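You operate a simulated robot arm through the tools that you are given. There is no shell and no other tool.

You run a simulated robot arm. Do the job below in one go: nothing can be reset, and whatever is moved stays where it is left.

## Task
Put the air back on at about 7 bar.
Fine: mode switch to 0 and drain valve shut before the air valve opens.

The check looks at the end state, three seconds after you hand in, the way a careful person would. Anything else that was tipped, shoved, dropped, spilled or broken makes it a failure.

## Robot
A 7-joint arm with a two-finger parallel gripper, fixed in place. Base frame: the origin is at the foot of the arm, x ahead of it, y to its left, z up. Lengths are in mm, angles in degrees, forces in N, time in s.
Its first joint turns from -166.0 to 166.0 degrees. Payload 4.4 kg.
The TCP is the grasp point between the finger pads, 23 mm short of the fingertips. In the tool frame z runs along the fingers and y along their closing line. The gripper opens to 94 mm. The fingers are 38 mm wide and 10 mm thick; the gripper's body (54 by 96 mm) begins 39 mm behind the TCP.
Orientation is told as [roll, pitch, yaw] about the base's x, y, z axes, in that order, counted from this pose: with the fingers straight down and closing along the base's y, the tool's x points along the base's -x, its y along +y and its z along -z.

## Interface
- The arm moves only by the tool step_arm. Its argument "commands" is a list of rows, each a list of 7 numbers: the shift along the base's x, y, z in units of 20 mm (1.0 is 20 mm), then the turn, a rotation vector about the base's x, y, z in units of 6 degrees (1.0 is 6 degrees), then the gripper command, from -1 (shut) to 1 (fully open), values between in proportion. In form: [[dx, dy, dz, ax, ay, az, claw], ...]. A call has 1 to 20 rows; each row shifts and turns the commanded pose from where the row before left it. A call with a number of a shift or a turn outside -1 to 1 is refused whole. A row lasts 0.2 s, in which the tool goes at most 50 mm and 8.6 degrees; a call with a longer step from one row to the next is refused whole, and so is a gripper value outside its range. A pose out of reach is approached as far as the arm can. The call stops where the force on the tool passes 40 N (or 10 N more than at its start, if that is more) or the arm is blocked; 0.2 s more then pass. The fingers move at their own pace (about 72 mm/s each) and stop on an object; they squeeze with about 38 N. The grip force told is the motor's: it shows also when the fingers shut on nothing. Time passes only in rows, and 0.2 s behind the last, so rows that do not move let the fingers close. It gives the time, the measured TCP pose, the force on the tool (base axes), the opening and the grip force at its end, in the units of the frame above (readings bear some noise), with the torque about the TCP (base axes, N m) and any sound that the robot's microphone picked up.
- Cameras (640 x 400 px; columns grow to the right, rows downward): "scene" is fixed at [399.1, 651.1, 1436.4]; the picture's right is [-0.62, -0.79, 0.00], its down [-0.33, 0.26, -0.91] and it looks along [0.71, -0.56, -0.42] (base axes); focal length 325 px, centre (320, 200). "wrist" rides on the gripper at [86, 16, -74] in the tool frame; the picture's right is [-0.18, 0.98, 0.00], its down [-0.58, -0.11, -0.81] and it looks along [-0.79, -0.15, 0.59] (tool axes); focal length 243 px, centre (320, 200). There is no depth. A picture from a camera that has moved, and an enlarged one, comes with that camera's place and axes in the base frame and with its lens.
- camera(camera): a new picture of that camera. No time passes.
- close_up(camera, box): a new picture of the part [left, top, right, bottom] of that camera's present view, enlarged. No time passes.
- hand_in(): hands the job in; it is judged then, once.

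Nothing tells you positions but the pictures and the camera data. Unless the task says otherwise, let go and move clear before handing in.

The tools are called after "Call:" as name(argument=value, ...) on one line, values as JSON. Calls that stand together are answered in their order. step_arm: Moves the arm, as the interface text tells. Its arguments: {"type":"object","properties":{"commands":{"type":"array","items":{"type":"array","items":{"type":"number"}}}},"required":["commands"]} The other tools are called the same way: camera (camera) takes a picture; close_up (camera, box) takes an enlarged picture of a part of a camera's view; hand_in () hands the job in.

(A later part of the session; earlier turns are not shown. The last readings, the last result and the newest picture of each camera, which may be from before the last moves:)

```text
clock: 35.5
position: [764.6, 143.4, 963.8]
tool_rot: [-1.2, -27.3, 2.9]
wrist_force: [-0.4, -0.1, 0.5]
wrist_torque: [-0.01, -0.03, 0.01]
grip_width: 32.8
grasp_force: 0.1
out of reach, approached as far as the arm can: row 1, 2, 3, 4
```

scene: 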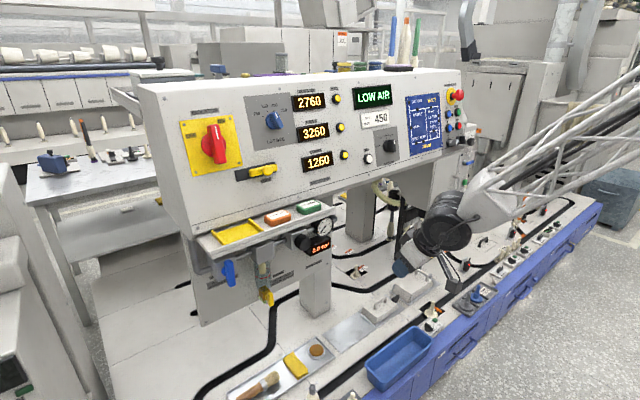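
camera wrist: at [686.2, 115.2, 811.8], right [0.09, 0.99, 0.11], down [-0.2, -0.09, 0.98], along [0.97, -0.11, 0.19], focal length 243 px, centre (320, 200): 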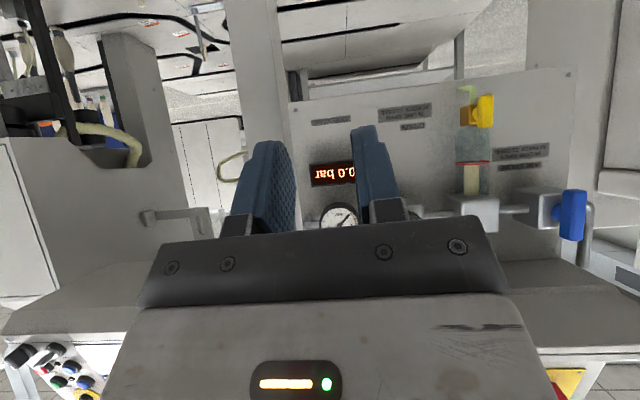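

Call:
step_arm(commands=[[0, 0, 1, 0, 0, 0, -0.3], [0, 0, 1, 0, 0, 0, -0.3]])

Call:
step_arm(commands=[[0, 0, 0, 0, 1, 0, -0.3]])

Call:
step_arm(commands=[[1, 0, 0, 0, 0, 0, -0.3], [1, 0, 0, 0, 0, 0, -0.3]])

Call:
camera(camera="scene")

```text
clock: 36.1
position: [764.9, 145.9, 1003.5]
tool_rot: [-1.2, -27.2, 3.0]
wrist_force: [-0.1, 0.0, -0.8]
wrist_torque: [0.01, 0.0, -0.01]
grip_width: 33.0
grasp_force: 0.0
```

```text
clock: 36.5
position: [764.6, 146.8, 1004.1]
tool_rot: [-1.3, -27.2, 2.9]
wrist_force: [-0.1, -0.2, 1.0]
wrist_torque: [0.0, 0.01, 0.0]
grip_width: 33.0
grasp_force: 0.1
out of reach, approached as far as the arm can: row 1
```

```text
clock: 37.1
position: [805.4, 146.0, 1004.4]
tool_rot: [-1.4, -27.4, 3.0]
wrist_force: [0.0, -0.1, 0.2]
wrist_torque: [-0.01, -0.01, 0.01]
grip_width: 32.9
grasp_force: 0.1
```

```text
taken
```

scene: 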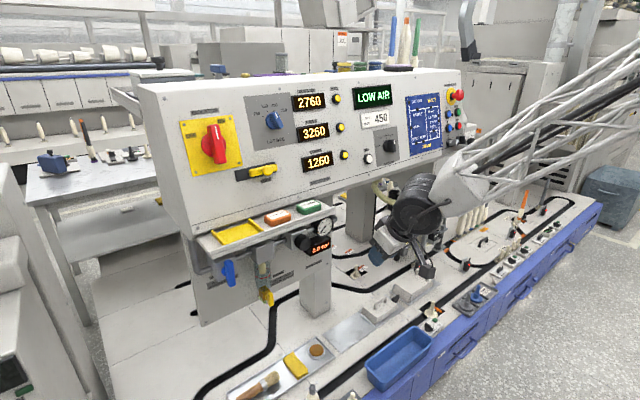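

Call:
step_arm(commands=[[-0.3, 0, 1, 0, 0, 0, -0.3], [-0.3, 0, 1, 0, 0, 0, -0.3], [-0.3, 0, 1, 0, 0, 0, -0.3], [-0.3, 0, 1, 0, 0, 0, -0.3], [-0.3, 0, 1, 0, 0, 0, -0.3], [-0.3, 0, 1, 0, 0, 0, -0.3], [-0.3, 0, 1, 0, 0, 0, -0.3], [-0.3, 0, 1, 0, 0, 0, -0.3], [-0.3, 0, 1, 0, 0, 0, -0.3], [-0.3, 0, 1, 0, 0, 0, -0.3]])

Call:
camera(camera="scene")

```text
clock: 39.3
position: [707.2, 144.3, 1058.8]
tool_rot: [-1.5, -27.3, 3.0]
wrist_force: [0.1, 0.6, 0.7]
wrist_torque: [0.01, 0.02, 0.0]
grip_width: 33.1
grasp_force: 0.1
out of reach, approached as far as the arm can: row 1, 2, 3, 4, 5, 6, 7, 8, 9, 10
```

```text
taken
```

scene: 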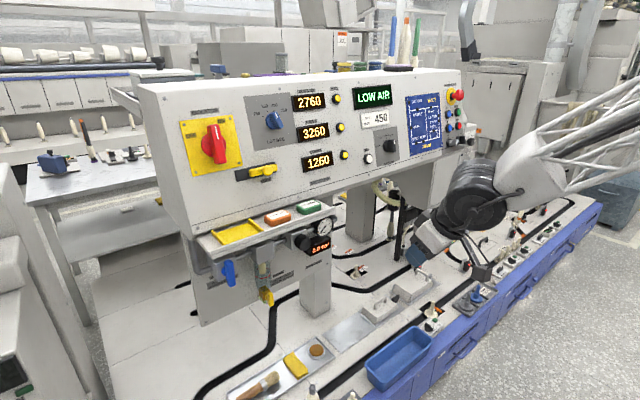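

Call:
close_up(camera="scene", box=[380, 60, 640, 300])

Call:
camera(camera="wrist")

```text
1.67 times, centred on (510, 180) of scene
camera zoom: at [399.1, 651.1, 1436.4], right [-0.62, -0.79, 0.0], down [-0.33, 0.26, -0.91], along [0.71, -0.56, -0.42], focal length 542 px, centre (3, 233)
```

zoom: 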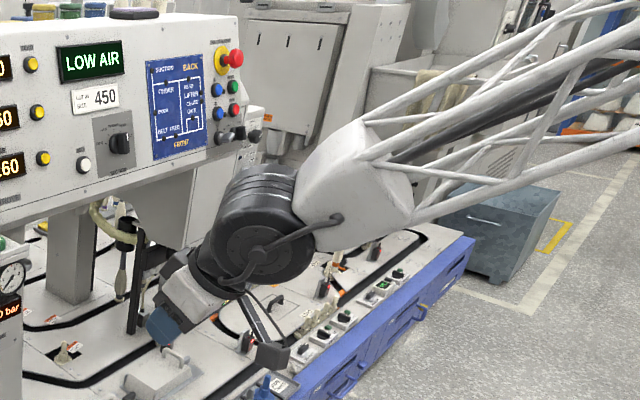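

```text
taken
camera wrist: at [595.9, 155.4, 1085.2], right [0.12, 0.99, 0.06], down [0.15, -0.08, 0.99], along [0.98, -0.11, -0.16], focal length 243 px, centre (320, 200)
```

wrist: 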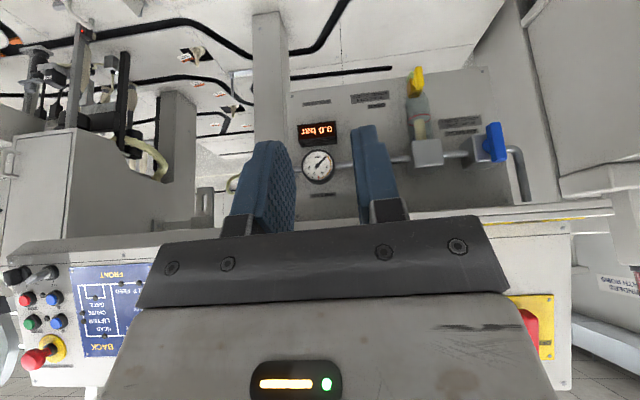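

The wrist seems to have flipped near its singularity, so a roll joint is probably at its stop. I'll test by turning about the tool's own axis.

Call:
step_arm(commands=[[0, 0, 0, 0.454, 0, -0.891, -0.3], [0, 0, 0, 0.454, 0, -0.891, -0.3]])

```text
clock: 39.9
position: [706.4, 144.5, 1057.2]
tool_rot: [4.8, -27.0, -10.5]
wrist_force: [-0.1, -0.6, 0.3]
wrist_torque: [0.03, -0.05, 0.04]
grip_width: 33.0
grasp_force: 0.0
```

Call:
step_arm(commands=[[0, 0, 0, 0, 1, 0, -0.3], [0, 0, 0, 0, 1, 0, -0.3]])

Call:
step_arm(commands=[[0, 0, 1, 0, 0, 0, -0.3], [0, 0, 1, 0, 0, 0, -0.3], [0, 0, 1, 0, 0, 0, -0.3]])

```text
clock: 40.5
position: [706.5, 142.9, 1057.6]
tool_rot: [4.7, -26.9, -10.5]
wrist_force: [-0.4, -0.2, 0.2]
wrist_torque: [0.02, 0.02, 0.02]
grip_width: 32.8
grasp_force: 0.1
out of reach, approached as far as the arm can: row 1, 2
```

```text
clock: 41.3
position: [702.3, 143.4, 1070.9]
tool_rot: [4.4, -27.1, -10.5]
wrist_force: [-0.2, 0.1, 0.8]
wrist_torque: [0.0, 0.01, 0.01]
grip_width: 33.0
grasp_force: 0.1
out of reach, approached as far as the arm can: row 1, 2, 3
```

The wrist pitch joint is at its bend-down limit in this arm posture, and bending up is free. That suits a horizontal tool at low height, so I'll head down and forward with the tool pitching up.

Call:
step_arm(commands=[[0.6, 0, -1, 0, -0.4, 0, -0.3], [0.6, 0, -1, 0, -0.4, 0, -0.3], [0.6, 0, -1, 0, -0.4, 0, -0.3], [0.6, 0, -1, 0, -0.4, 0, -0.3], [0.6, 0, -1, 0, -0.4, 0, -0.3], [0.6, 0, -1, 0, -0.4, 0, -0.3], [0.6, 0, -1, 0, -0.4, 0, -0.3], [0.6, 0, -1, 0, -0.4, 0, -0.3], [0.6, 0, -1, 0, -0.4, 0, -0.3], [0.6, 0, -1, 0, -0.4, 0, -0.3]])

Call:
step_arm(commands=[[0, 1, 0, 0, 0, 0, -0.3], [0, 1, 0, 0, 0, 0, -0.3], [0, 1, 0, 0, 0, 0, -0.3]])

```text
clock: 43.5
position: [821.9, 145.5, 870.6]
tool_rot: [11.5, -50.5, -14.9]
wrist_force: [0.0, 0.0, -0.1]
wrist_torque: [0.02, 0.03, 0.01]
grip_width: 32.9
grasp_force: 0.1
```

```text
clock: 44.3
position: [824.0, 205.7, 870.9]
tool_rot: [11.4, -50.3, -14.8]
wrist_force: [-0.6, 0.1, 0.8]
wrist_torque: [-0.01, -0.01, -0.01]
grip_width: 32.8
grasp_force: 0.0
```

Call:
step_arm(commands=[[0.2, 1, -0.5, 0, -0.3, 0, -0.3], [0.2, 1, -0.5, 0, -0.3, 0, -0.3], [0.2, 1, -0.5, 0, -0.3, 0, -0.3], [0.2, 1, -0.5, 0, -0.3, 0, -0.3], [0.2, 1, -0.5, 0, -0.3, 0, -0.3]])

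Call:
camera(camera="wrist")

Call:
camera(camera="scene")

```text
clock: 45.5
position: [842.8, 306.2, 821.4]
tool_rot: [16.0, -59.1, -18.5]
wrist_force: [0.7, 0.4, -0.3]
wrist_torque: [0.0, 0.0, -0.04]
grip_width: 32.6
grasp_force: 0.0
```

```text
taken
camera wrist: at [736.9, 335.6, 786.8], right [0.17, 0.94, 0.3], down [-0.43, -0.2, 0.88], along [0.89, -0.28, 0.37], focal length 243 px, centre (320, 200)
```

wrist: 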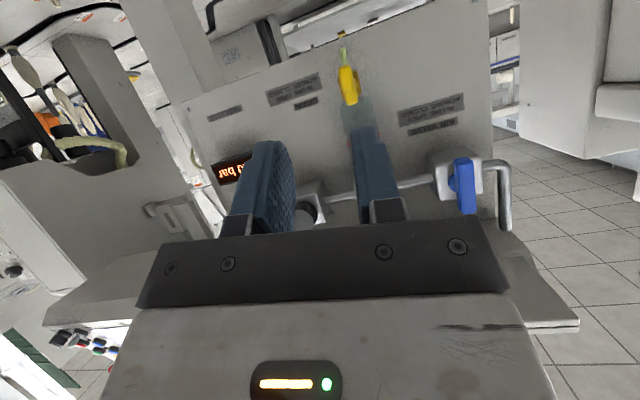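

```text
taken
```

scene: 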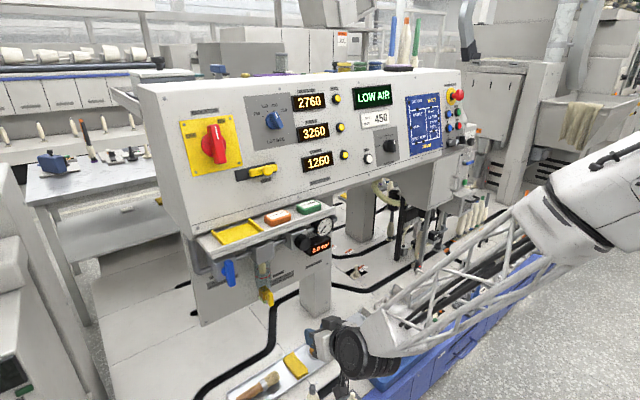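

Call:
close_up(camera="wrist", box=[300, 10, 420, 140])

Call:
close_up(camera="wrist", box=[390, 90, 530, 240])

```text
3.08 times, centred on (360, 75) of wrist
camera zoom: at [736.9, 335.6, 786.8], right [0.17, 0.94, 0.3], down [-0.43, -0.2, 0.88], along [0.89, -0.28, 0.37], focal length 746 px, centre (197, 585)
```

zoom: 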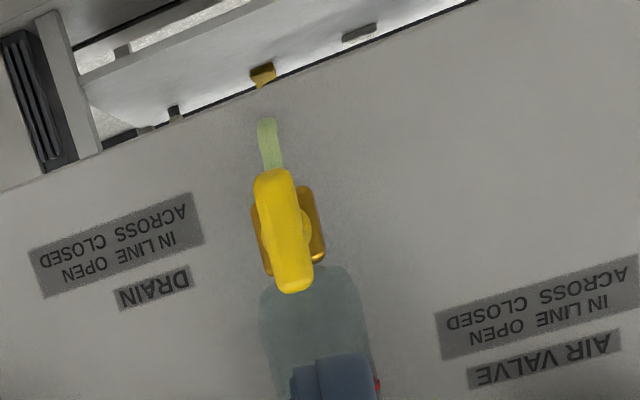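

```text
2.67 times, centred on (460, 165) of wrist
camera zoom: at [736.9, 335.6, 786.8], right [0.17, 0.94, 0.3], down [-0.43, -0.2, 0.88], along [0.89, -0.28, 0.37], focal length 647 px, centre (-53, 293)
```

zoom: 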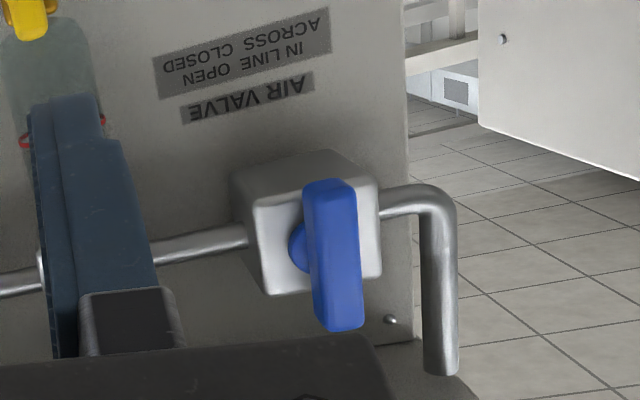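

Both labels read "in line = open, across = closed". The drain lever is vertical, in line with its outlet, so it is open; the air valve is across its pipe, so it is closed. I'll now level the tool in front of the drain lever at about (1057, 314, 782).

Call:
step_arm(commands=[[0, 0, 0, -0.685, 0, 0.385, -0.1], [0, 0, 0, -0.685, 0, 0.385, -0.1], [0.8, 0.08, -0.4, 0, -1, 0, -0.1], [0.8, 0.08, -0.4, 0, -1, 0, -0.1], [0.8, 0.08, -0.4, 0, -1, 0, -0.1], [0.8, 0.08, -0.4, 0, -1, 0, -0.1], [0.8, 0.08, -0.4, 0, -0.9, 0, -0.1]])

Call:
camera(camera="wrist")

Call:
camera(camera="scene")

```text
clock: 47.1
position: [922.0, 312.6, 782.1]
tool_rot: [3.4, -89.8, -3.5]
wrist_force: [0.4, 1.4, 0.4]
wrist_torque: [0.03, 0.03, 0.0]
grip_width: 42.5
grasp_force: 0.0
```

```text
taken
camera wrist: at [847.8, 329.6, 696.3], right [0.0, 0.98, 0.18], down [-0.81, -0.11, 0.58], along [0.59, -0.15, 0.79], focal length 243 px, centre (320, 200)
```

wrist: 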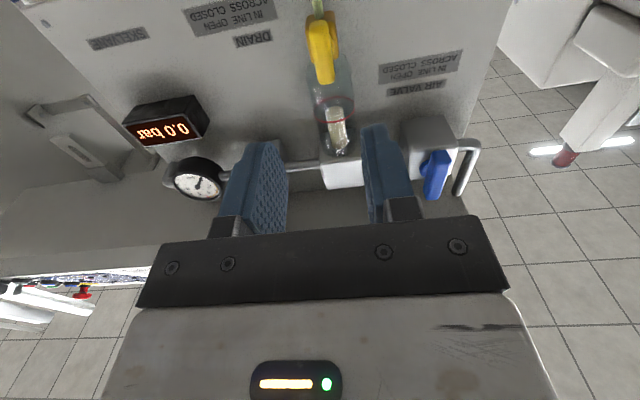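

```text
taken
```

scene: 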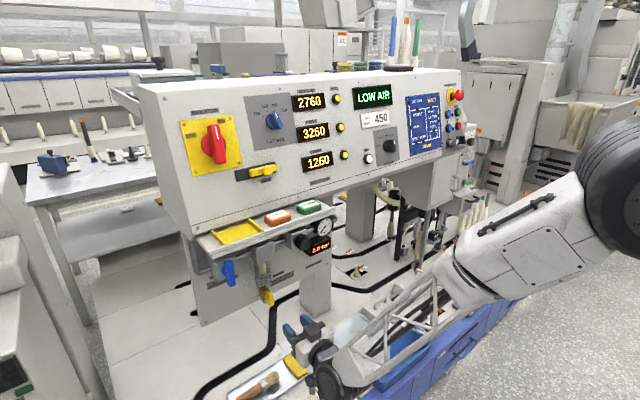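

Call:
close_up(camera="wrist", box=[270, 0, 380, 100])

Call:
close_up(camera="scene", box=[240, 260, 360, 360])

```text
4.00 times, centred on (325, 50) of wrist
camera zoom: at [847.8, 329.6, 696.3], right [0.0, 0.98, 0.18], down [-0.81, -0.11, 0.58], along [0.59, -0.15, 0.79], focal length 970 px, centre (300, 800)
```

zoom: 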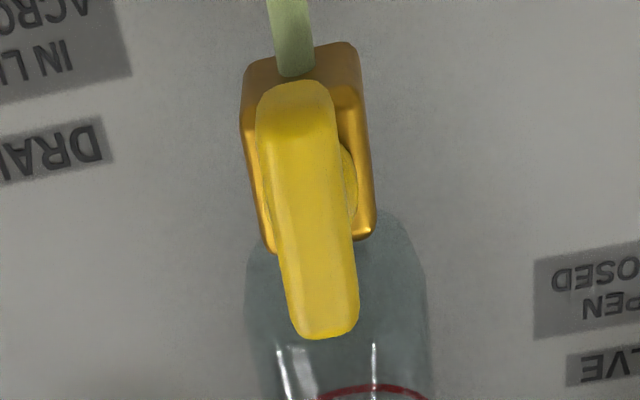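

```text
4.00 times, centred on (300, 310) of scene
camera zoom: at [399.1, 651.1, 1436.4], right [-0.62, -0.79, 0.0], down [-0.33, 0.26, -0.91], along [0.71, -0.56, -0.42], focal length 1302 px, centre (400, -240)
```

zoom: 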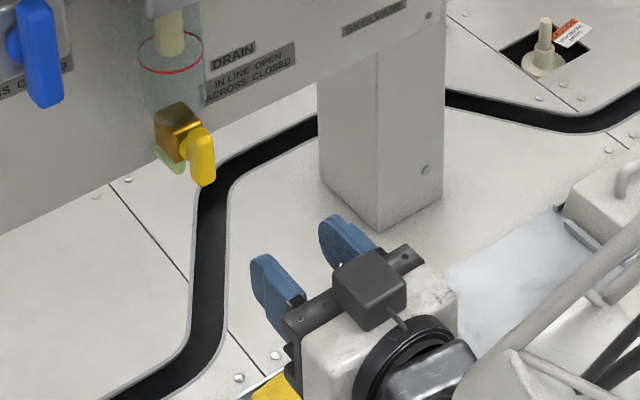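

The tool is level in front of the drain lever, centred on y 315.5, z 781. Moving in to grip it.

Call:
step_arm(commands=[[0.8, 0.03, -0.01, 0, 0, 0, -0.1], [0.8, 0.03, -0.01, 0, 0, 0, -0.1], [0.8, 0.03, -0.01, 0, 0, 0, -0.1], [0.8, 0.03, -0.01, 0, 0, 0, -0.1], [0.8, 0.03, -0.01, 0, 0, 0, -0.1], [0.8, 0, -0.01, 0, 0, 0, -0.1]])

Call:
camera(camera="wrist")

Call:
close_up(camera="scene", box=[220, 240, 340, 340])

```text
clock: 48.5
position: [1018.3, 316.1, 778.7]
tool_rot: [-10.8, -89.6, 10.6]
wrist_force: [-0.3, 0.9, -0.6]
wrist_torque: [0.02, 0.01, 0.01]
grip_width: 42.2
grasp_force: 0.1
```

```text
taken
camera wrist: at [944.6, 332.2, 693.7], right [0.0, 0.98, 0.18], down [-0.8, -0.11, 0.59], along [0.59, -0.15, 0.79], focal length 243 px, centre (320, 200)
```

wrist: 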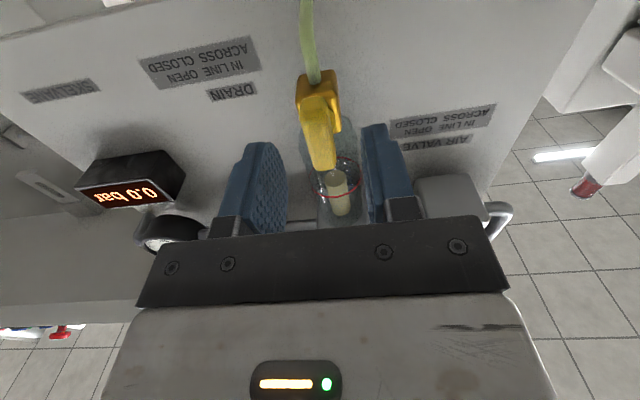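

```text
4.00 times, centred on (280, 290) of scene
camera zoom: at [399.1, 651.1, 1436.4], right [-0.62, -0.79, 0.0], down [-0.33, 0.26, -0.91], along [0.71, -0.56, -0.42], focal length 1302 px, centre (480, -160)
```

zoom: 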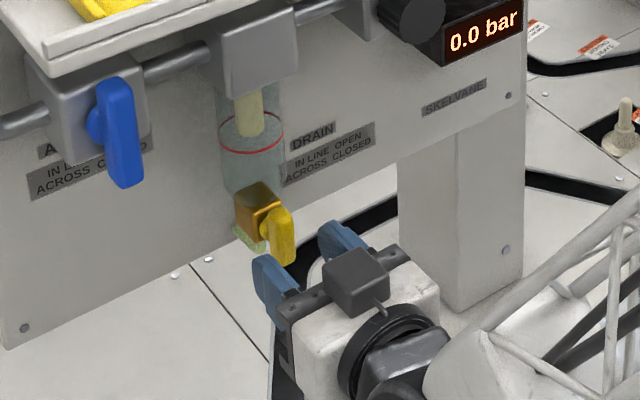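

Call:
step_arm(commands=[[0.6, 0, 0.05, 0, 0, 0, -0.1], [0.6, 0, 0.05, 0, 0, 0, -0.1], [0, 0, 0, 0, 0, 0, -0.1]])

Call:
camera(camera="wrist")

Call:
close_up(camera="scene", box=[220, 240, 340, 340])

```text
clock: 49.3
position: [1043.6, 316.4, 780.5]
tool_rot: [-11.1, -89.7, 11.0]
wrist_force: [-0.8, 0.3, -0.8]
wrist_torque: [0.0, 0.0, 0.02]
grip_width: 42.1
grasp_force: 0.0
```

```text
taken
camera wrist: at [968.0, 332.4, 695.3], right [0.0, 0.98, 0.18], down [-0.8, -0.11, 0.59], along [0.59, -0.15, 0.79], focal length 243 px, centre (320, 200)
```

wrist: 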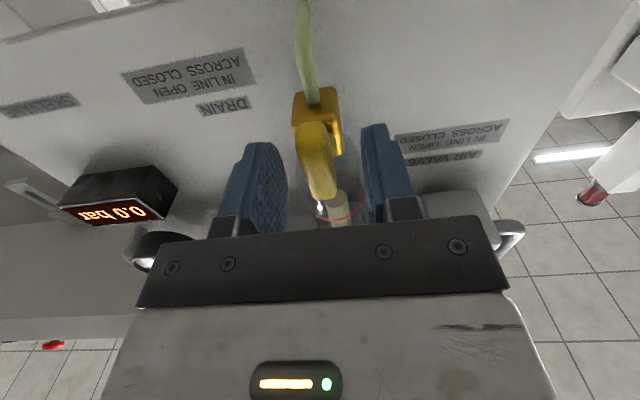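

```text
4.00 times, centred on (280, 290) of scene
camera zoom: at [399.1, 651.1, 1436.4], right [-0.62, -0.79, 0.0], down [-0.33, 0.26, -0.91], along [0.71, -0.56, -0.42], focal length 1302 px, centre (480, -160)
```

zoom: 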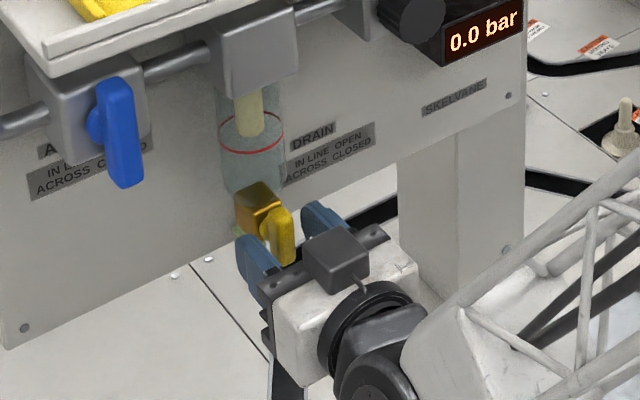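

Call:
step_arm(commands=[[0.25, -0.03, 0, 0, 0, 0, -0.1], [0, 0, 0, 0, 0, 0, -0.4], [0, 0, 0, 0, 0, 0, -1], [0, 0, 0, 0, 0, 0, -1], [0, 0, 0, 0, 0, 0, -1]])

Call:
camera(camera="wrist")

```text
clock: 50.5
position: [1046.9, 315.6, 781.7]
tool_rot: [-11.4, -89.7, 11.5]
wrist_force: [8.6, 5.5, -4.2]
wrist_torque: [-0.03, -0.61, 0.34]
grip_width: 14.7
grasp_force: 44.9
```

```text
taken
camera wrist: at [972.7, 331.3, 695.5], right [0.0, 0.98, 0.18], down [-0.8, -0.11, 0.59], along [0.59, -0.15, 0.79], focal length 243 px, centre (320, 200)
```

wrist: 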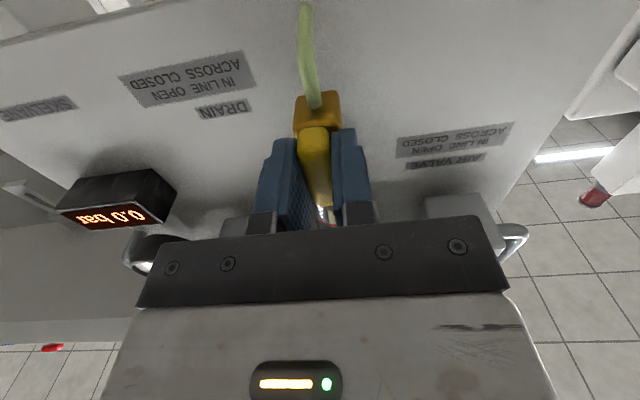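

Gripped with little side load. I'll try turning clockwise (+x) first and watch the torque.

Call:
step_arm(commands=[[0, 0, 0, 0.6, 0, 0, -1], [0, 0, 0, 0.6, 0, 0, -1], [0, 0, 0, 0.6, 0, 0, -1], [0, 0, 0, 0.6, 0, 0, -1]])

Call:
camera(camera="wrist")

```text
clock: 51.5
position: [1046.6, 315.3, 781.6]
tool_rot: [89.0, -75.6, -89.0]
wrist_force: [6.8, 6.7, -2.6]
wrist_torque: [-2.21, 0.23, 0.18]
grip_width: 18.9
grasp_force: 44.4
```

```text
taken
camera wrist: at [972.7, 352.3, 703.1], right [0.0, 0.91, 0.42], down [-0.8, -0.25, 0.54], along [0.59, -0.34, 0.73], focal length 243 px, centre (320, 200)
```

wrist: 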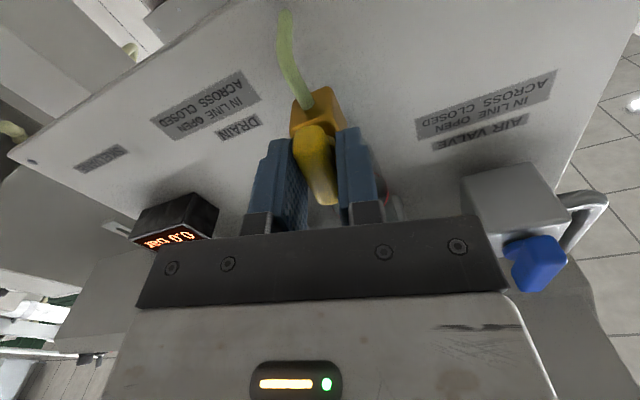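

The fingers spread and the torque rose, so that direction is against the stop. Turning the other way.

Call:
step_arm(commands=[[0, 0, 0, -0.8, 0, 0, -1], [0, 0, 0, -0.8, 0, 0, -1], [0, 0, 0, -0.8, 0, 0, -1], [0, 0, 0, -0.8, 0, 0, -1], [0, 0, 0, -0.8, 0, 0, -1], [0, 0, 0, -0.8, 0, 0, -1]])

Call:
camera(camera="wrist")

```text
clock: 52.9
position: [1047.7, 315.7, 782.9]
tool_rot: [-89.3, -75.5, 89.2]
wrist_force: [20.5, 18.5, 4.8]
wrist_torque: [0.03, 1.23, 0.04]
grip_width: 14.9
grasp_force: 45.3
```

```text
taken
camera wrist: at [972.7, 309.4, 695.7], right [0.0, 1.0, -0.07], down [-0.8, 0.04, 0.59], along [0.59, 0.05, 0.8], focal length 243 px, centre (320, 200)
```

wrist: 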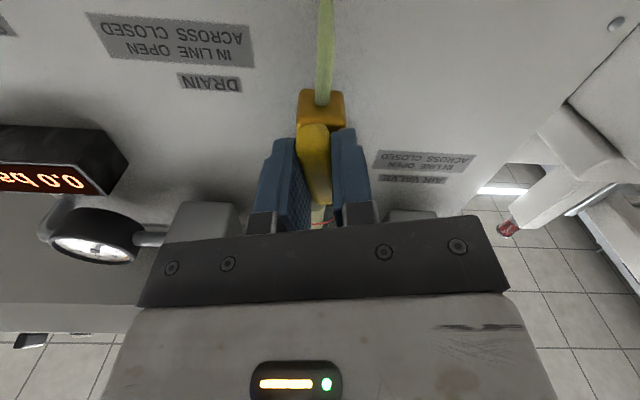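

The handle now follows the grip. Continuing toward 90°.

Call:
step_arm(commands=[[0.02, 0.02, 0, -0.8, 0, 0, -1], [0.02, 0.02, 0, -0.8, 0, 0, -1], [0.0, 0.0, 0, -0.8, 0, 0, -1], [0, 0, 0, -0.8, 0, 0, -1], [0, 0, 0, -0.8, 0, 0, -1], [0, 0, 0, -0.8, 0, 0, -1]])

Call:
camera(camera="wrist")

```text
clock: 54.3
position: [1046.6, 315.5, 782.4]
tool_rot: [-90.0, -46.7, 89.6]
wrist_force: [-24.5, -7.5, 22.4]
wrist_torque: [0.2, -0.28, -0.12]
grip_width: 14.9
grasp_force: 45.0
```

```text
taken
camera wrist: at [972.6, 267.9, 708.6], right [0.0, 0.84, -0.54], down [-0.8, 0.32, 0.5], along [0.59, 0.43, 0.68], focal length 243 px, centre (320, 200)
```

wrist: 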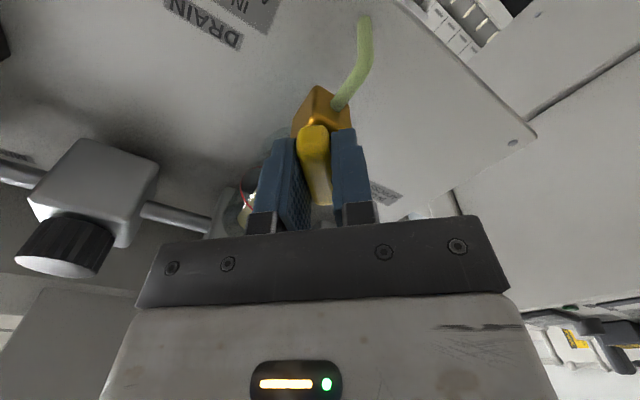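

Call:
step_arm(commands=[[-0.05, -0.02, 0.08, -0.8, 0, 0, -1], [-0.05, 0, 0.04, -0.8, 0, 0, -1], [0.0, 0.0, 0, -0.8, 0, 0, -1], [0, 0, 0, -0.8, 0, 0, -1], [0, 0, 0, -0.8, 0, 0, -1]])

Call:
camera(camera="wrist")

```text
clock: 54.8
position: [1045.0, 315.3, 781.3]
tool_rot: [-89.6, -39.0, 89.5]
wrist_force: [15.3, 1.8, -6.9]
wrist_torque: [-0.01, 0.23, -0.33]
grip_width: 14.8
grasp_force: 45.5
stopped in row 2: the force on the tool passed its limit at 74 N (the readings are from after the stop); the commanded pose is now the measured one
```

```text
taken
camera wrist: at [971.8, 258.1, 715.7], right [0.0, 0.76, -0.65], down [-0.8, 0.39, 0.45], along [0.6, 0.52, 0.61], focal length 243 px, centre (320, 200)
```

wrist: 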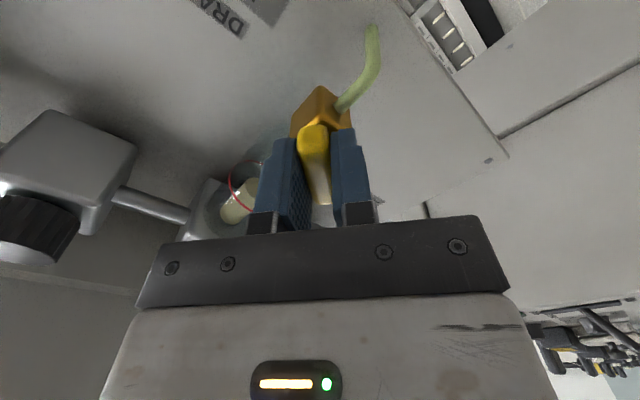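

Call:
step_arm(commands=[[0, 0, 0, -0.5, 0, 0, -1], [0, 0, 0, -0.5, 0, 0, -1], [0, 0, 0, -0.5, 0, 0, -1], [0, 0, 0, -0.5, 0, 0, -1], [0, 0, 0, -0.5, 0, 0, -1], [0, 0, 0, -0.5, 0, 0, -1]])

```text
clock: 56.2
position: [1046.7, 314.1, 782.7]
tool_rot: [-89.9, -22.2, 89.6]
wrist_force: [21.4, 3.0, -8.4]
wrist_torque: [-0.01, 0.05, 0.06]
grip_width: 14.9
grasp_force: 45.1
stopped in row 6: the force on the tool passed its limit at 41 N (the readings are from after the stop); the commanded pose is now the measured one
```

Call:
step_arm(commands=[[0, 0, 0, -0.5, 0, 0, -1], [0, 0, 0, -0.5, 0, 0, -1], [0, 0, 0, -0.5, 0, 0, -1], [0, 0, 0, -0.5, 0, 0, -1]])

```text
clock: 56.7
position: [1045.9, 314.6, 781.6]
tool_rot: [-89.9, -18.0, 89.6]
wrist_force: [21.5, 2.9, -11.0]
wrist_torque: [-0.01, 0.04, 0.17]
grip_width: 15.1
grasp_force: 45.3
stopped in row 2: the force on the tool passed its limit at 43 N (the readings are from after the stop); the commanded pose is now the measured one
```

Call:
step_arm(commands=[[0.03, 0, -0.02, -0.4, 0, 0, -1], [0.0, 0, 0, -0.4, 0, 0, -1], [0, 0, 0, -0.4, 0, 0, -1], [0, 0, 0, -0.4, 0, 0, -1]])

Call:
camera(camera="wrist")

Call:
close_up(camera="scene", box=[220, 240, 340, 340])

```text
clock: 57.7
position: [1046.2, 314.0, 780.7]
tool_rot: [-90.1, -8.3, 89.6]
wrist_force: [-19.5, -11.8, 4.7]
wrist_torque: [0.0, -0.13, 0.64]
grip_width: 15.0
grasp_force: 44.9
```

```text
taken
camera wrist: at [971.8, 232.0, 754.0], right [0.0, 0.32, -0.95], down [-0.8, 0.56, 0.19], along [0.6, 0.76, 0.26], focal length 243 px, centre (320, 200)
```

wrist: 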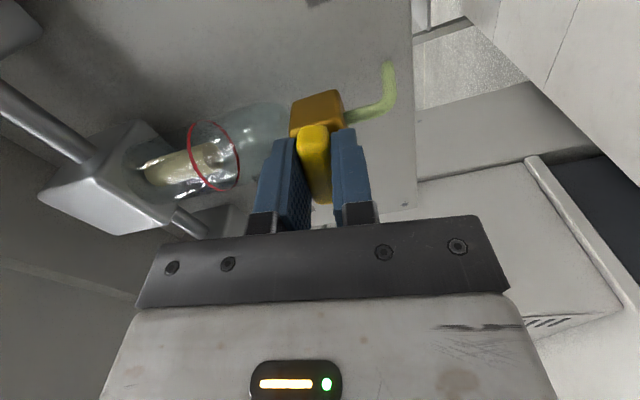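

```text
4.00 times, centred on (280, 290) of scene
camera zoom: at [399.1, 651.1, 1436.4], right [-0.62, -0.79, 0.0], down [-0.33, 0.26, -0.91], along [0.71, -0.56, -0.42], focal length 1302 px, centre (480, -160)
```

zoom: 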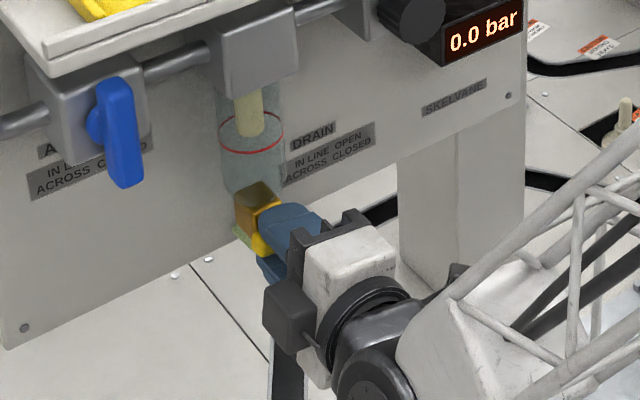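

Call:
step_arm(commands=[[0, 0, 0, -0.4, 0, 0, -1], [0, 0, 0, -0.4, 0, 0, -1], [0, 0, 0, -0.4, 0, 0, -1], [0, 0, 0, -0.4, 0, 0, -1]])

```text
clock: 58.7
position: [1045.8, 315.3, 781.9]
tool_rot: [-90.1, 1.4, 89.7]
wrist_force: [-31.4, -8.2, 11.0]
wrist_torque: [0.35, 0.07, -0.33]
grip_width: 15.1
grasp_force: 44.7
```

Reached 90° with the torque starting to build at the stop. Releasing and backing off to check.

Call:
step_arm(commands=[[0, 0, 0, 0, 0, 0, -0.3], [0, 0, 0, 0, 0, 0, -0.2], [0, 0, 0, 0, 0, 0, -0.2], [-0.8, 0, 0, 0, 0, 0, -0.2], [-0.8, 0, 0, 0, 0, 0, -0.2], [-0.8, 0, 0, 0, 0, 0, -0.2], [-0.8, 0, 0, 0, 0, 0, -0.2], [-0.8, 0, 0, 0, 0, 0, -0.2]])

Call:
camera(camera="wrist")

Call:
close_up(camera="scene", box=[200, 210, 360, 340])

```text
clock: 60.5
position: [966.3, 315.5, 782.3]
tool_rot: [-90.1, 1.2, 89.7]
wrist_force: [-0.3, 0.2, -1.5]
wrist_torque: [0.02, -0.03, 0.02]
grip_width: 37.4
grasp_force: 0.0
```

```text
taken
camera wrist: at [892.6, 227.8, 768.5], right [0.0, 0.16, -0.99], down [-0.8, 0.59, 0.1], along [0.6, 0.79, 0.13], focal length 243 px, centre (320, 200)
```

wrist: 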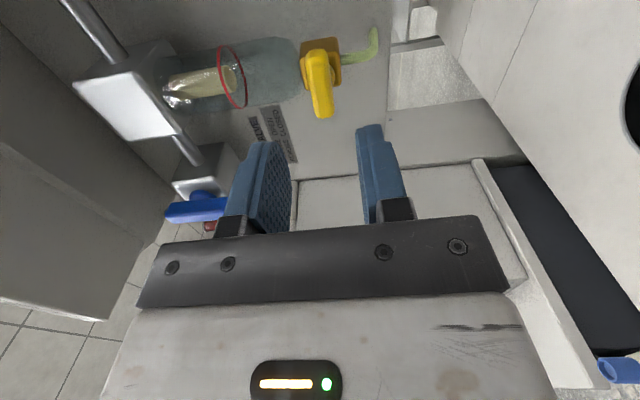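

```text
3.08 times, centred on (280, 275) of scene
camera zoom: at [399.1, 651.1, 1436.4], right [-0.62, -0.79, 0.0], down [-0.33, 0.26, -0.91], along [0.71, -0.56, -0.42], focal length 1001 px, centre (443, -31)
```

zoom: 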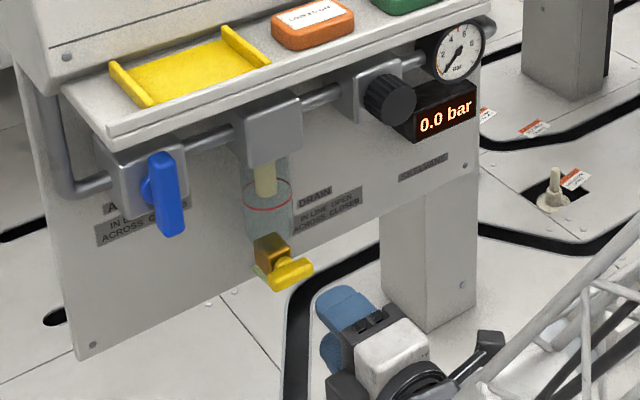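

The drain lever is now across, so it's shut. Next I'll roll the tool back upright and move in front of the blue air valve.

Call:
step_arm(commands=[[-1, 0, 0, 0.95, 0, 0, 0.0], [-1, 0.2, 0.5, 0.95, 0, 0, 0.0], [0, 0.4, 0.5, 0.95, 0, 0, 0.0], [0, 0.4, 0.5, 0.95, 0, 0, 0.0], [0, 0.4, 0.5, 0.95, 0, 0, 0.0], [0, 0.4, 0.5, 0.95, 0, 0, 0.0], [0, 0.4, 0.5, 0.95, 0, 0, 0.0], [0, 0.4, 0.5, 0.95, 0, 0, 0.0], [0, 0.4, 0.5, 0.95, 0, 0, 0.0], [0, 0.4, 0.5, 0.95, 0, 0, 0.0], [0, 0.4, 0.5, 0.95, 0, 0, 0.0], [0, 0.4, 0.5, 0.95, 0, 0, 0.0], [0, 0.4, 0.5, 0.95, 0, 0, 0.0], [0, 0.4, 0.5, 0.95, 0, 0, 0.0], [0, 0.4, 0.5, 0.95, 0, 0, 0.0], [0, 0.2, 0.5, 0.95, 0, 0, 0.0]])

Call:
camera(camera="wrist")

Call:
camera(camera="scene")

```text
clock: 63.9
position: [928.8, 427.3, 932.2]
tool_rot: [7.8, -89.8, -7.9]
wrist_force: [0.0, 0.5, -0.1]
wrist_torque: [-0.03, 0.0, -0.03]
grip_width: 46.8
grasp_force: 0.1
```

```text
taken
camera wrist: at [853.5, 443.3, 847.0], right [0.0, 0.98, 0.18], down [-0.8, -0.11, 0.59], along [0.6, -0.15, 0.79], focal length 243 px, centre (320, 200)
```

wrist: 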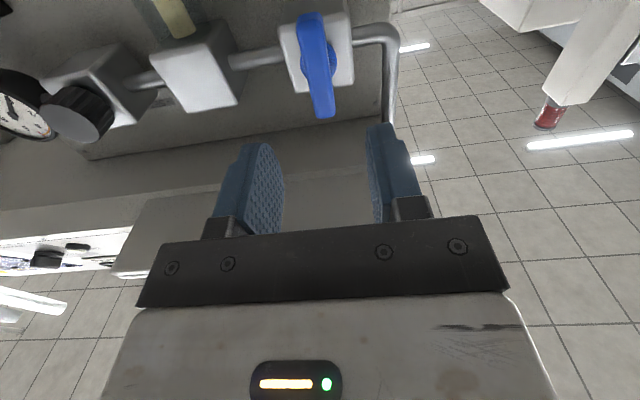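

```text
taken
```

scene: 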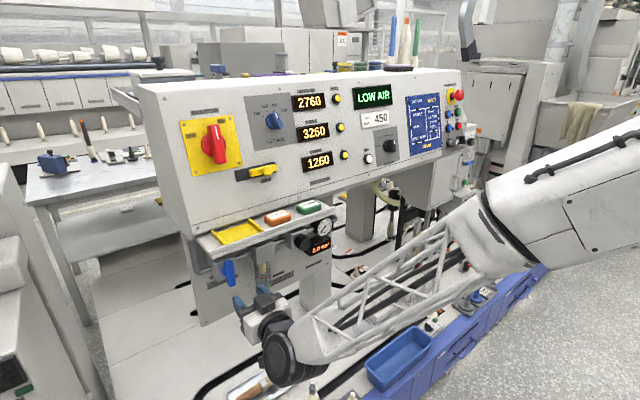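

Call:
close_up(camera="wrist", box=[250, 0, 410, 130])

Call:
close_up(camera="scene", box=[190, 220, 310, 330])

```text
3.08 times, centred on (330, 65) of wrist
camera zoom: at [853.5, 443.3, 847.0], right [0.0, 0.98, 0.18], down [-0.8, -0.11, 0.59], along [0.6, -0.15, 0.79], focal length 746 px, centre (289, 615)
```

zoom: 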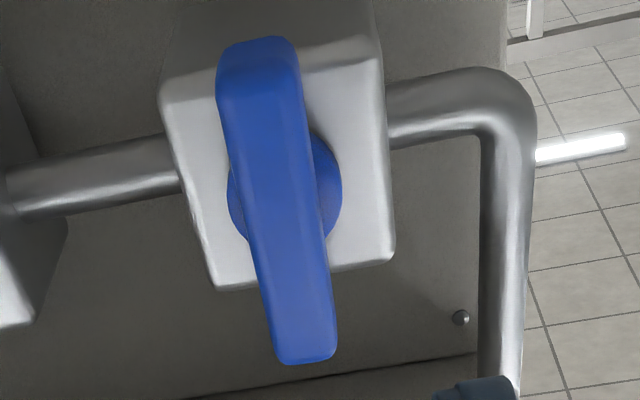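

```text
3.64 times, centred on (250, 275) of scene
camera zoom: at [399.1, 651.1, 1436.4], right [-0.62, -0.79, 0.0], down [-0.33, 0.26, -0.91], along [0.71, -0.56, -0.42], focal length 1183 px, centre (574, -73)
```

zoom: 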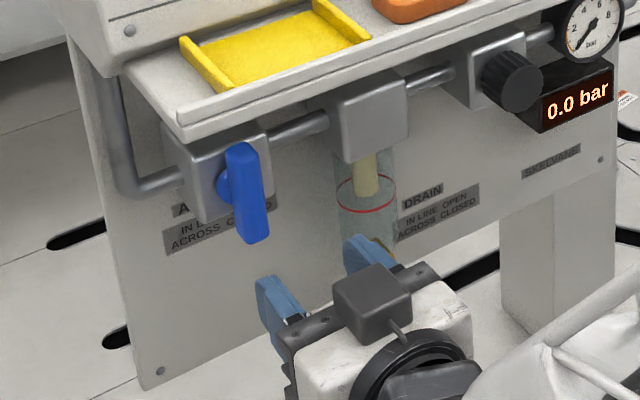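

The air-valve handle axis is at about y 425, z 937, with its face near x 1043. Moving in with the fingers on either side.

Call:
step_arm(commands=[[0.8, -0.02, 0.04, 0, 0, 0, 0.0], [0.8, -0.02, 0.04, 0, 0, 0, 0.0], [0.8, -0.02, 0.04, 0, 0, 0, 0.0], [0.8, -0.02, 0.04, 0, 0, 0, 0.0], [0.8, -0.02, 0.04, 0, 0, 0, 0.0], [0.8, -0.02, 0.04, 0, 0, 0, 0.0]])

Call:
camera(camera="wrist")

Call:
close_up(camera="scene", box=[190, 220, 310, 330])

```text
clock: 65.3
position: [1022.4, 426.3, 937.9]
tool_rot: [-6.1, -89.7, 6.0]
wrist_force: [0.3, 0.3, 0.4]
wrist_torque: [-0.01, 0.02, -0.01]
grip_width: 47.0
grasp_force: 0.0
```

```text
taken
camera wrist: at [948.5, 442.2, 851.8], right [0.0, 0.98, 0.18], down [-0.8, -0.11, 0.59], along [0.6, -0.15, 0.79], focal length 243 px, centre (320, 200)
```

wrist: 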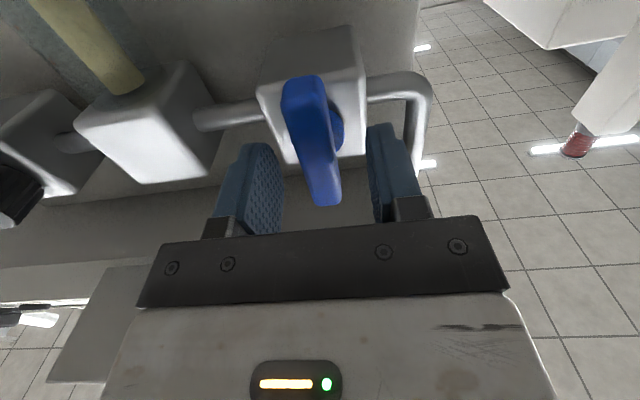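

```text
3.64 times, centred on (250, 275) of scene
camera zoom: at [399.1, 651.1, 1436.4], right [-0.62, -0.79, 0.0], down [-0.33, 0.26, -0.91], along [0.71, -0.56, -0.42], focal length 1183 px, centre (574, -73)
```

zoom: 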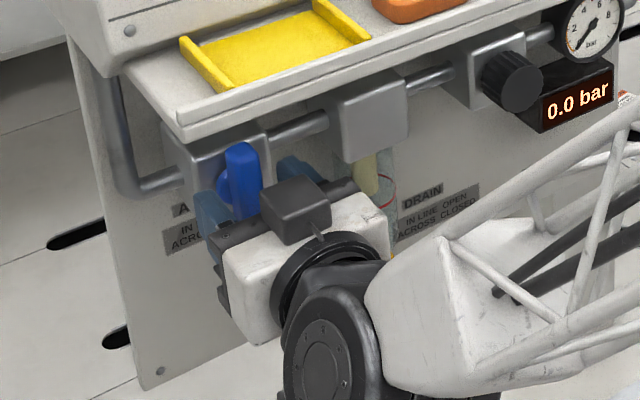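

Call:
step_arm(commands=[[0.65, -0.03, 0, 0, 0, 0, 0.0], [0, 0, 0, 0, 0, 0, -0.3], [0, 0, 0, 0, 0, 0, -1], [0, 0, 0, 0, 0, 0, -1], [0, 0, 0, 0, 0, 0, -1]])

Call:
camera(camera="wrist")

```text
clock: 66.5
position: [1036.2, 425.1, 937.0]
tool_rot: [-6.3, -89.7, 6.3]
wrist_force: [17.0, 12.1, -2.2]
wrist_torque: [0.02, 0.19, 0.23]
grip_width: 17.9
grasp_force: 45.2
```

```text
taken
camera wrist: at [961.9, 441.2, 851.5], right [0.0, 0.98, 0.18], down [-0.8, -0.11, 0.59], along [0.6, -0.15, 0.79], focal length 243 px, centre (320, 200)
```

wrist: 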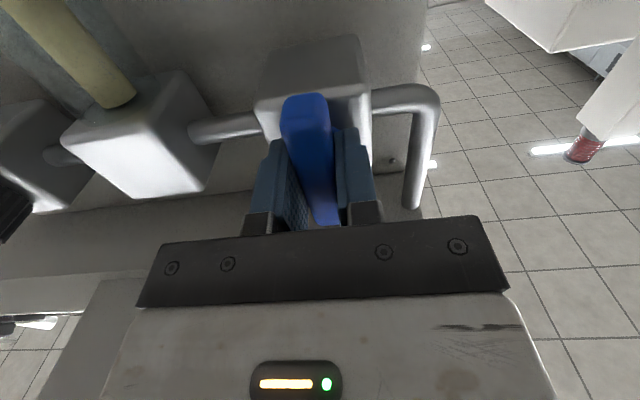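

Gripped. I'll test the negative direction first with a small turn.

Call:
step_arm(commands=[[0, 0, 0, -0.5, 0, 0, -1], [0, 0, 0, -0.5, 0, 0, -1], [0, 0, 0, -0.5, 0, 0, -1]])

```text
clock: 67.0
position: [1036.4, 424.6, 936.8]
tool_rot: [-84.0, -86.9, 84.0]
wrist_force: [12.5, 8.7, -4.1]
wrist_torque: [1.25, 0.5, 0.05]
grip_width: 17.7
grasp_force: 44.9
stopped in row 2: the force on the tool passed its limit at 42 N (the readings are from after the stop); the commanded pose is now the measured one
```

Call:
step_arm(commands=[[0, 0, 0, 0.5, 0, 0, -1], [0, 0, 0, 0.5, 0, 0, -1], [0, 0, 0, 0.5, 0, 0, -1], [0, 0, 0, 0.5, 0, 0, -1]])

Call:
camera(camera="wrist")

```text
clock: 67.5
position: [1035.7, 425.1, 937.0]
tool_rot: [79.7, -88.2, -79.6]
wrist_force: [15.2, 9.9, -5.8]
wrist_torque: [0.02, 0.25, 0.09]
grip_width: 17.9
grasp_force: 44.9
stopped in row 2: the force on the tool passed its limit at 43 N (the readings are from after the stop); the commanded pose is now the measured one
```

```text
taken
camera wrist: at [961.8, 443.7, 852.0], right [0.0, 0.98, 0.21], down [-0.8, -0.13, 0.58], along [0.6, -0.17, 0.78], focal length 243 px, centre (320, 200)
```

wrist: 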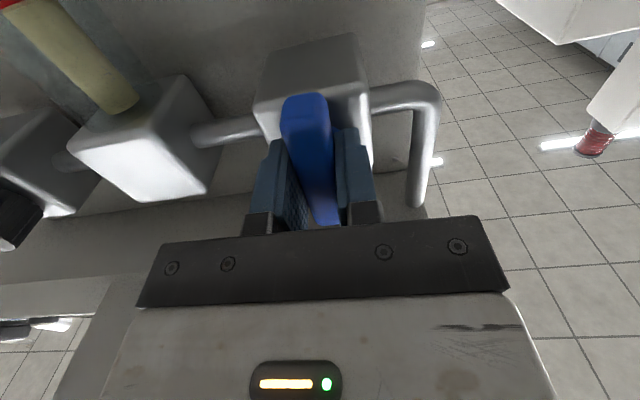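

Call:
step_arm(commands=[[0.03, 0.02, -0.01, 0.2, 0, 0, -1], [0, 0, 0, 0.3, 0, 0, -1], [0, 0, 0, 0.3, 0, 0, -1], [0, 0, 0, 0.3, 0, 0, -1]])

```text
clock: 68.5
position: [1036.1, 425.7, 937.1]
tool_rot: [87.8, -81.4, -87.8]
wrist_force: [-34.7, -17.0, 3.0]
wrist_torque: [-0.03, 0.79, -0.07]
grip_width: 17.8
grasp_force: 45.0
```

The positive direction turns freely. Continuing in small steps and trimming the axial load.

Call:
step_arm(commands=[[-0.02, -0.01, 0, 0.5, 0, 0, -1], [0, 0, 0, 0.5, 0, 0, -1], [0, 0, 0, 0.5, 0, 0, -1], [0, 0, 0, 0.5, 0, 0, -1], [0, 0, 0, 0.5, 0, 0, -1], [0, 0, 0, 0.5, 0, 0, -1]])

```text
clock: 70.0
position: [1036.1, 425.4, 936.8]
tool_rot: [89.2, -63.5, -89.2]
wrist_force: [-23.5, -18.7, -4.6]
wrist_torque: [-0.07, -0.95, -0.63]
grip_width: 17.6
grasp_force: 45.0
```

Call:
step_arm(commands=[[-0.01, -0.01, 0, 0.5, 0, 0, -1], [0, 0, 0, 0.5, 0, 0, -1], [0, 0, 0, 0.5, 0, 0, -1], [0, 0, 0, 0.5, 0, 0, -1], [0, 0, 0, 0.5, 0, 0, -1], [0, 0, 0, 0.5, 0, 0, -1]])

Call:
camera(camera="wrist")

Call:
close_up(camera="scene", box=[190, 200, 350, 330])

```text
clock: 71.3
position: [1036.4, 423.7, 936.9]
tool_rot: [89.6, -45.6, -89.6]
wrist_force: [-0.8, -33.2, -8.7]
wrist_torque: [-0.08, 0.35, 0.44]
grip_width: 17.9
grasp_force: 44.9
```

```text
taken
camera wrist: at [962.0, 495.6, 886.9], right [0.0, 0.57, 0.82], down [-0.8, -0.49, 0.34], along [0.6, -0.66, 0.46], focal length 243 px, centre (320, 200)
```

wrist: 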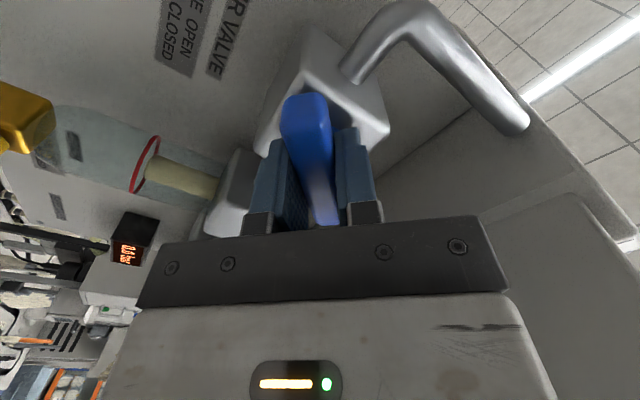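

```text
3.08 times, centred on (270, 265) of scene
camera zoom: at [399.1, 651.1, 1436.4], right [-0.62, -0.79, 0.0], down [-0.33, 0.26, -0.91], along [0.71, -0.56, -0.42], focal length 1001 px, centre (474, 0)
```

zoom: 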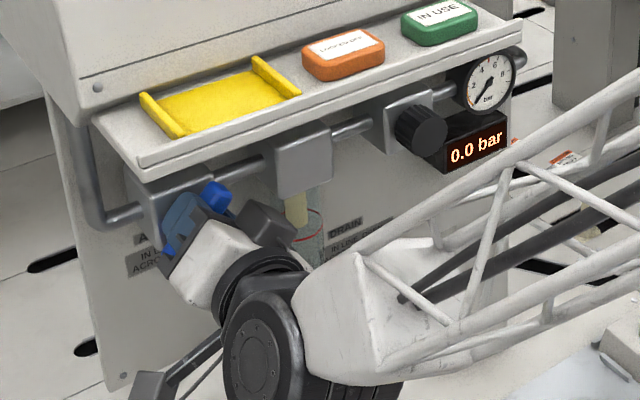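

Call:
step_arm(commands=[[0, -0.03, -0.01, 0.4, 0, 0, -1], [0, 0, 0, 0.4, 0, 0, -1], [0, 0, 0, 0.4, 0, 0, -1], [0, 0, 0, 0.4, 0, 0, -1], [0, 0, 0, 0.4, 0, 0, -1], [0, 0, 0, 0.4, 0, 0, -1]])

```text
clock: 72.8
position: [1036.3, 423.6, 937.0]
tool_rot: [89.8, -31.2, -89.6]
wrist_force: [1.0, -39.6, -19.0]
wrist_torque: [-0.09, -0.45, -0.81]
grip_width: 17.9
grasp_force: 45.1
```

Call:
step_arm(commands=[[0, -0.05, -0.02, 0, 0, 0, -1], [0, 0, 0, 0, 0, 0, -1]])

```text
clock: 73.3
position: [1035.9, 424.6, 936.4]
tool_rot: [89.8, -31.1, -89.6]
wrist_force: [5.8, -21.9, -23.1]
wrist_torque: [-0.05, -0.52, -1.18]
grip_width: 18.1
grasp_force: 45.6
```

Call:
step_arm(commands=[[0, -0.03, -0.05, 0, 0, 0, -1], [0, 0, 0, 0.4, 0, 0, -1], [0, 0, 0, 0.4, 0, 0, -1], [0, 0, 0, 0.4, 0, 0, -1], [0, 0, 0, 0.4, 0, 0, -1], [0, 0, 0, 0.4, 0, 0, -1]])

```text
clock: 74.8
position: [1036.3, 423.3, 935.8]
tool_rot: [90.0, -19.2, -89.6]
wrist_force: [25.6, 13.7, -13.8]
wrist_torque: [0.01, -0.07, -0.93]
grip_width: 17.9
grasp_force: 45.1
```

Call:
step_arm(commands=[[0.01, 0.02, -0.02, 0.4, 0, 0, -1], [0, 0, 0, 0.4, 0, 0, -1], [0, 0, 0, 0.4, 0, 0, -1], [0, 0, 0, 0.4, 0, 0, -1], [0, 0, 0, 0.4, 0, 0, -1]])

```text
clock: 76.0
position: [1036.0, 422.8, 934.8]
tool_rot: [90.1, -7.3, -89.5]
wrist_force: [18.2, 22.9, -4.0]
wrist_torque: [-0.02, 0.14, 0.53]
grip_width: 17.9
grasp_force: 45.0
```

Call:
step_arm(commands=[[0.0, 0.02, 0, 0.4, 0, 0, -1], [0, 0, 0, 0.4, 0, 0, -1], [0, 0, 0, 0.4, 0, 0, -1], [0, 0, 0, 0.2, 0, 0, -1]])

Call:
close_up(camera="scene", box=[190, 200, 350, 330])

```text
clock: 77.0
position: [1037.4, 423.2, 934.2]
tool_rot: [90.0, 1.3, -89.8]
wrist_force: [22.8, 18.7, -8.3]
wrist_torque: [-0.51, 0.04, 1.03]
grip_width: 18.1
grasp_force: 44.8
```

```text
3.08 times, centred on (270, 265) of scene
camera zoom: at [399.1, 651.1, 1436.4], right [-0.62, -0.79, 0.0], down [-0.33, 0.26, -0.91], along [0.71, -0.56, -0.42], focal length 1001 px, centre (474, 0)
```

zoom: 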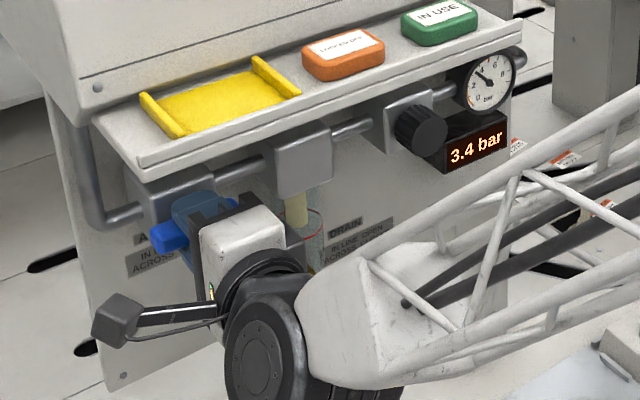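

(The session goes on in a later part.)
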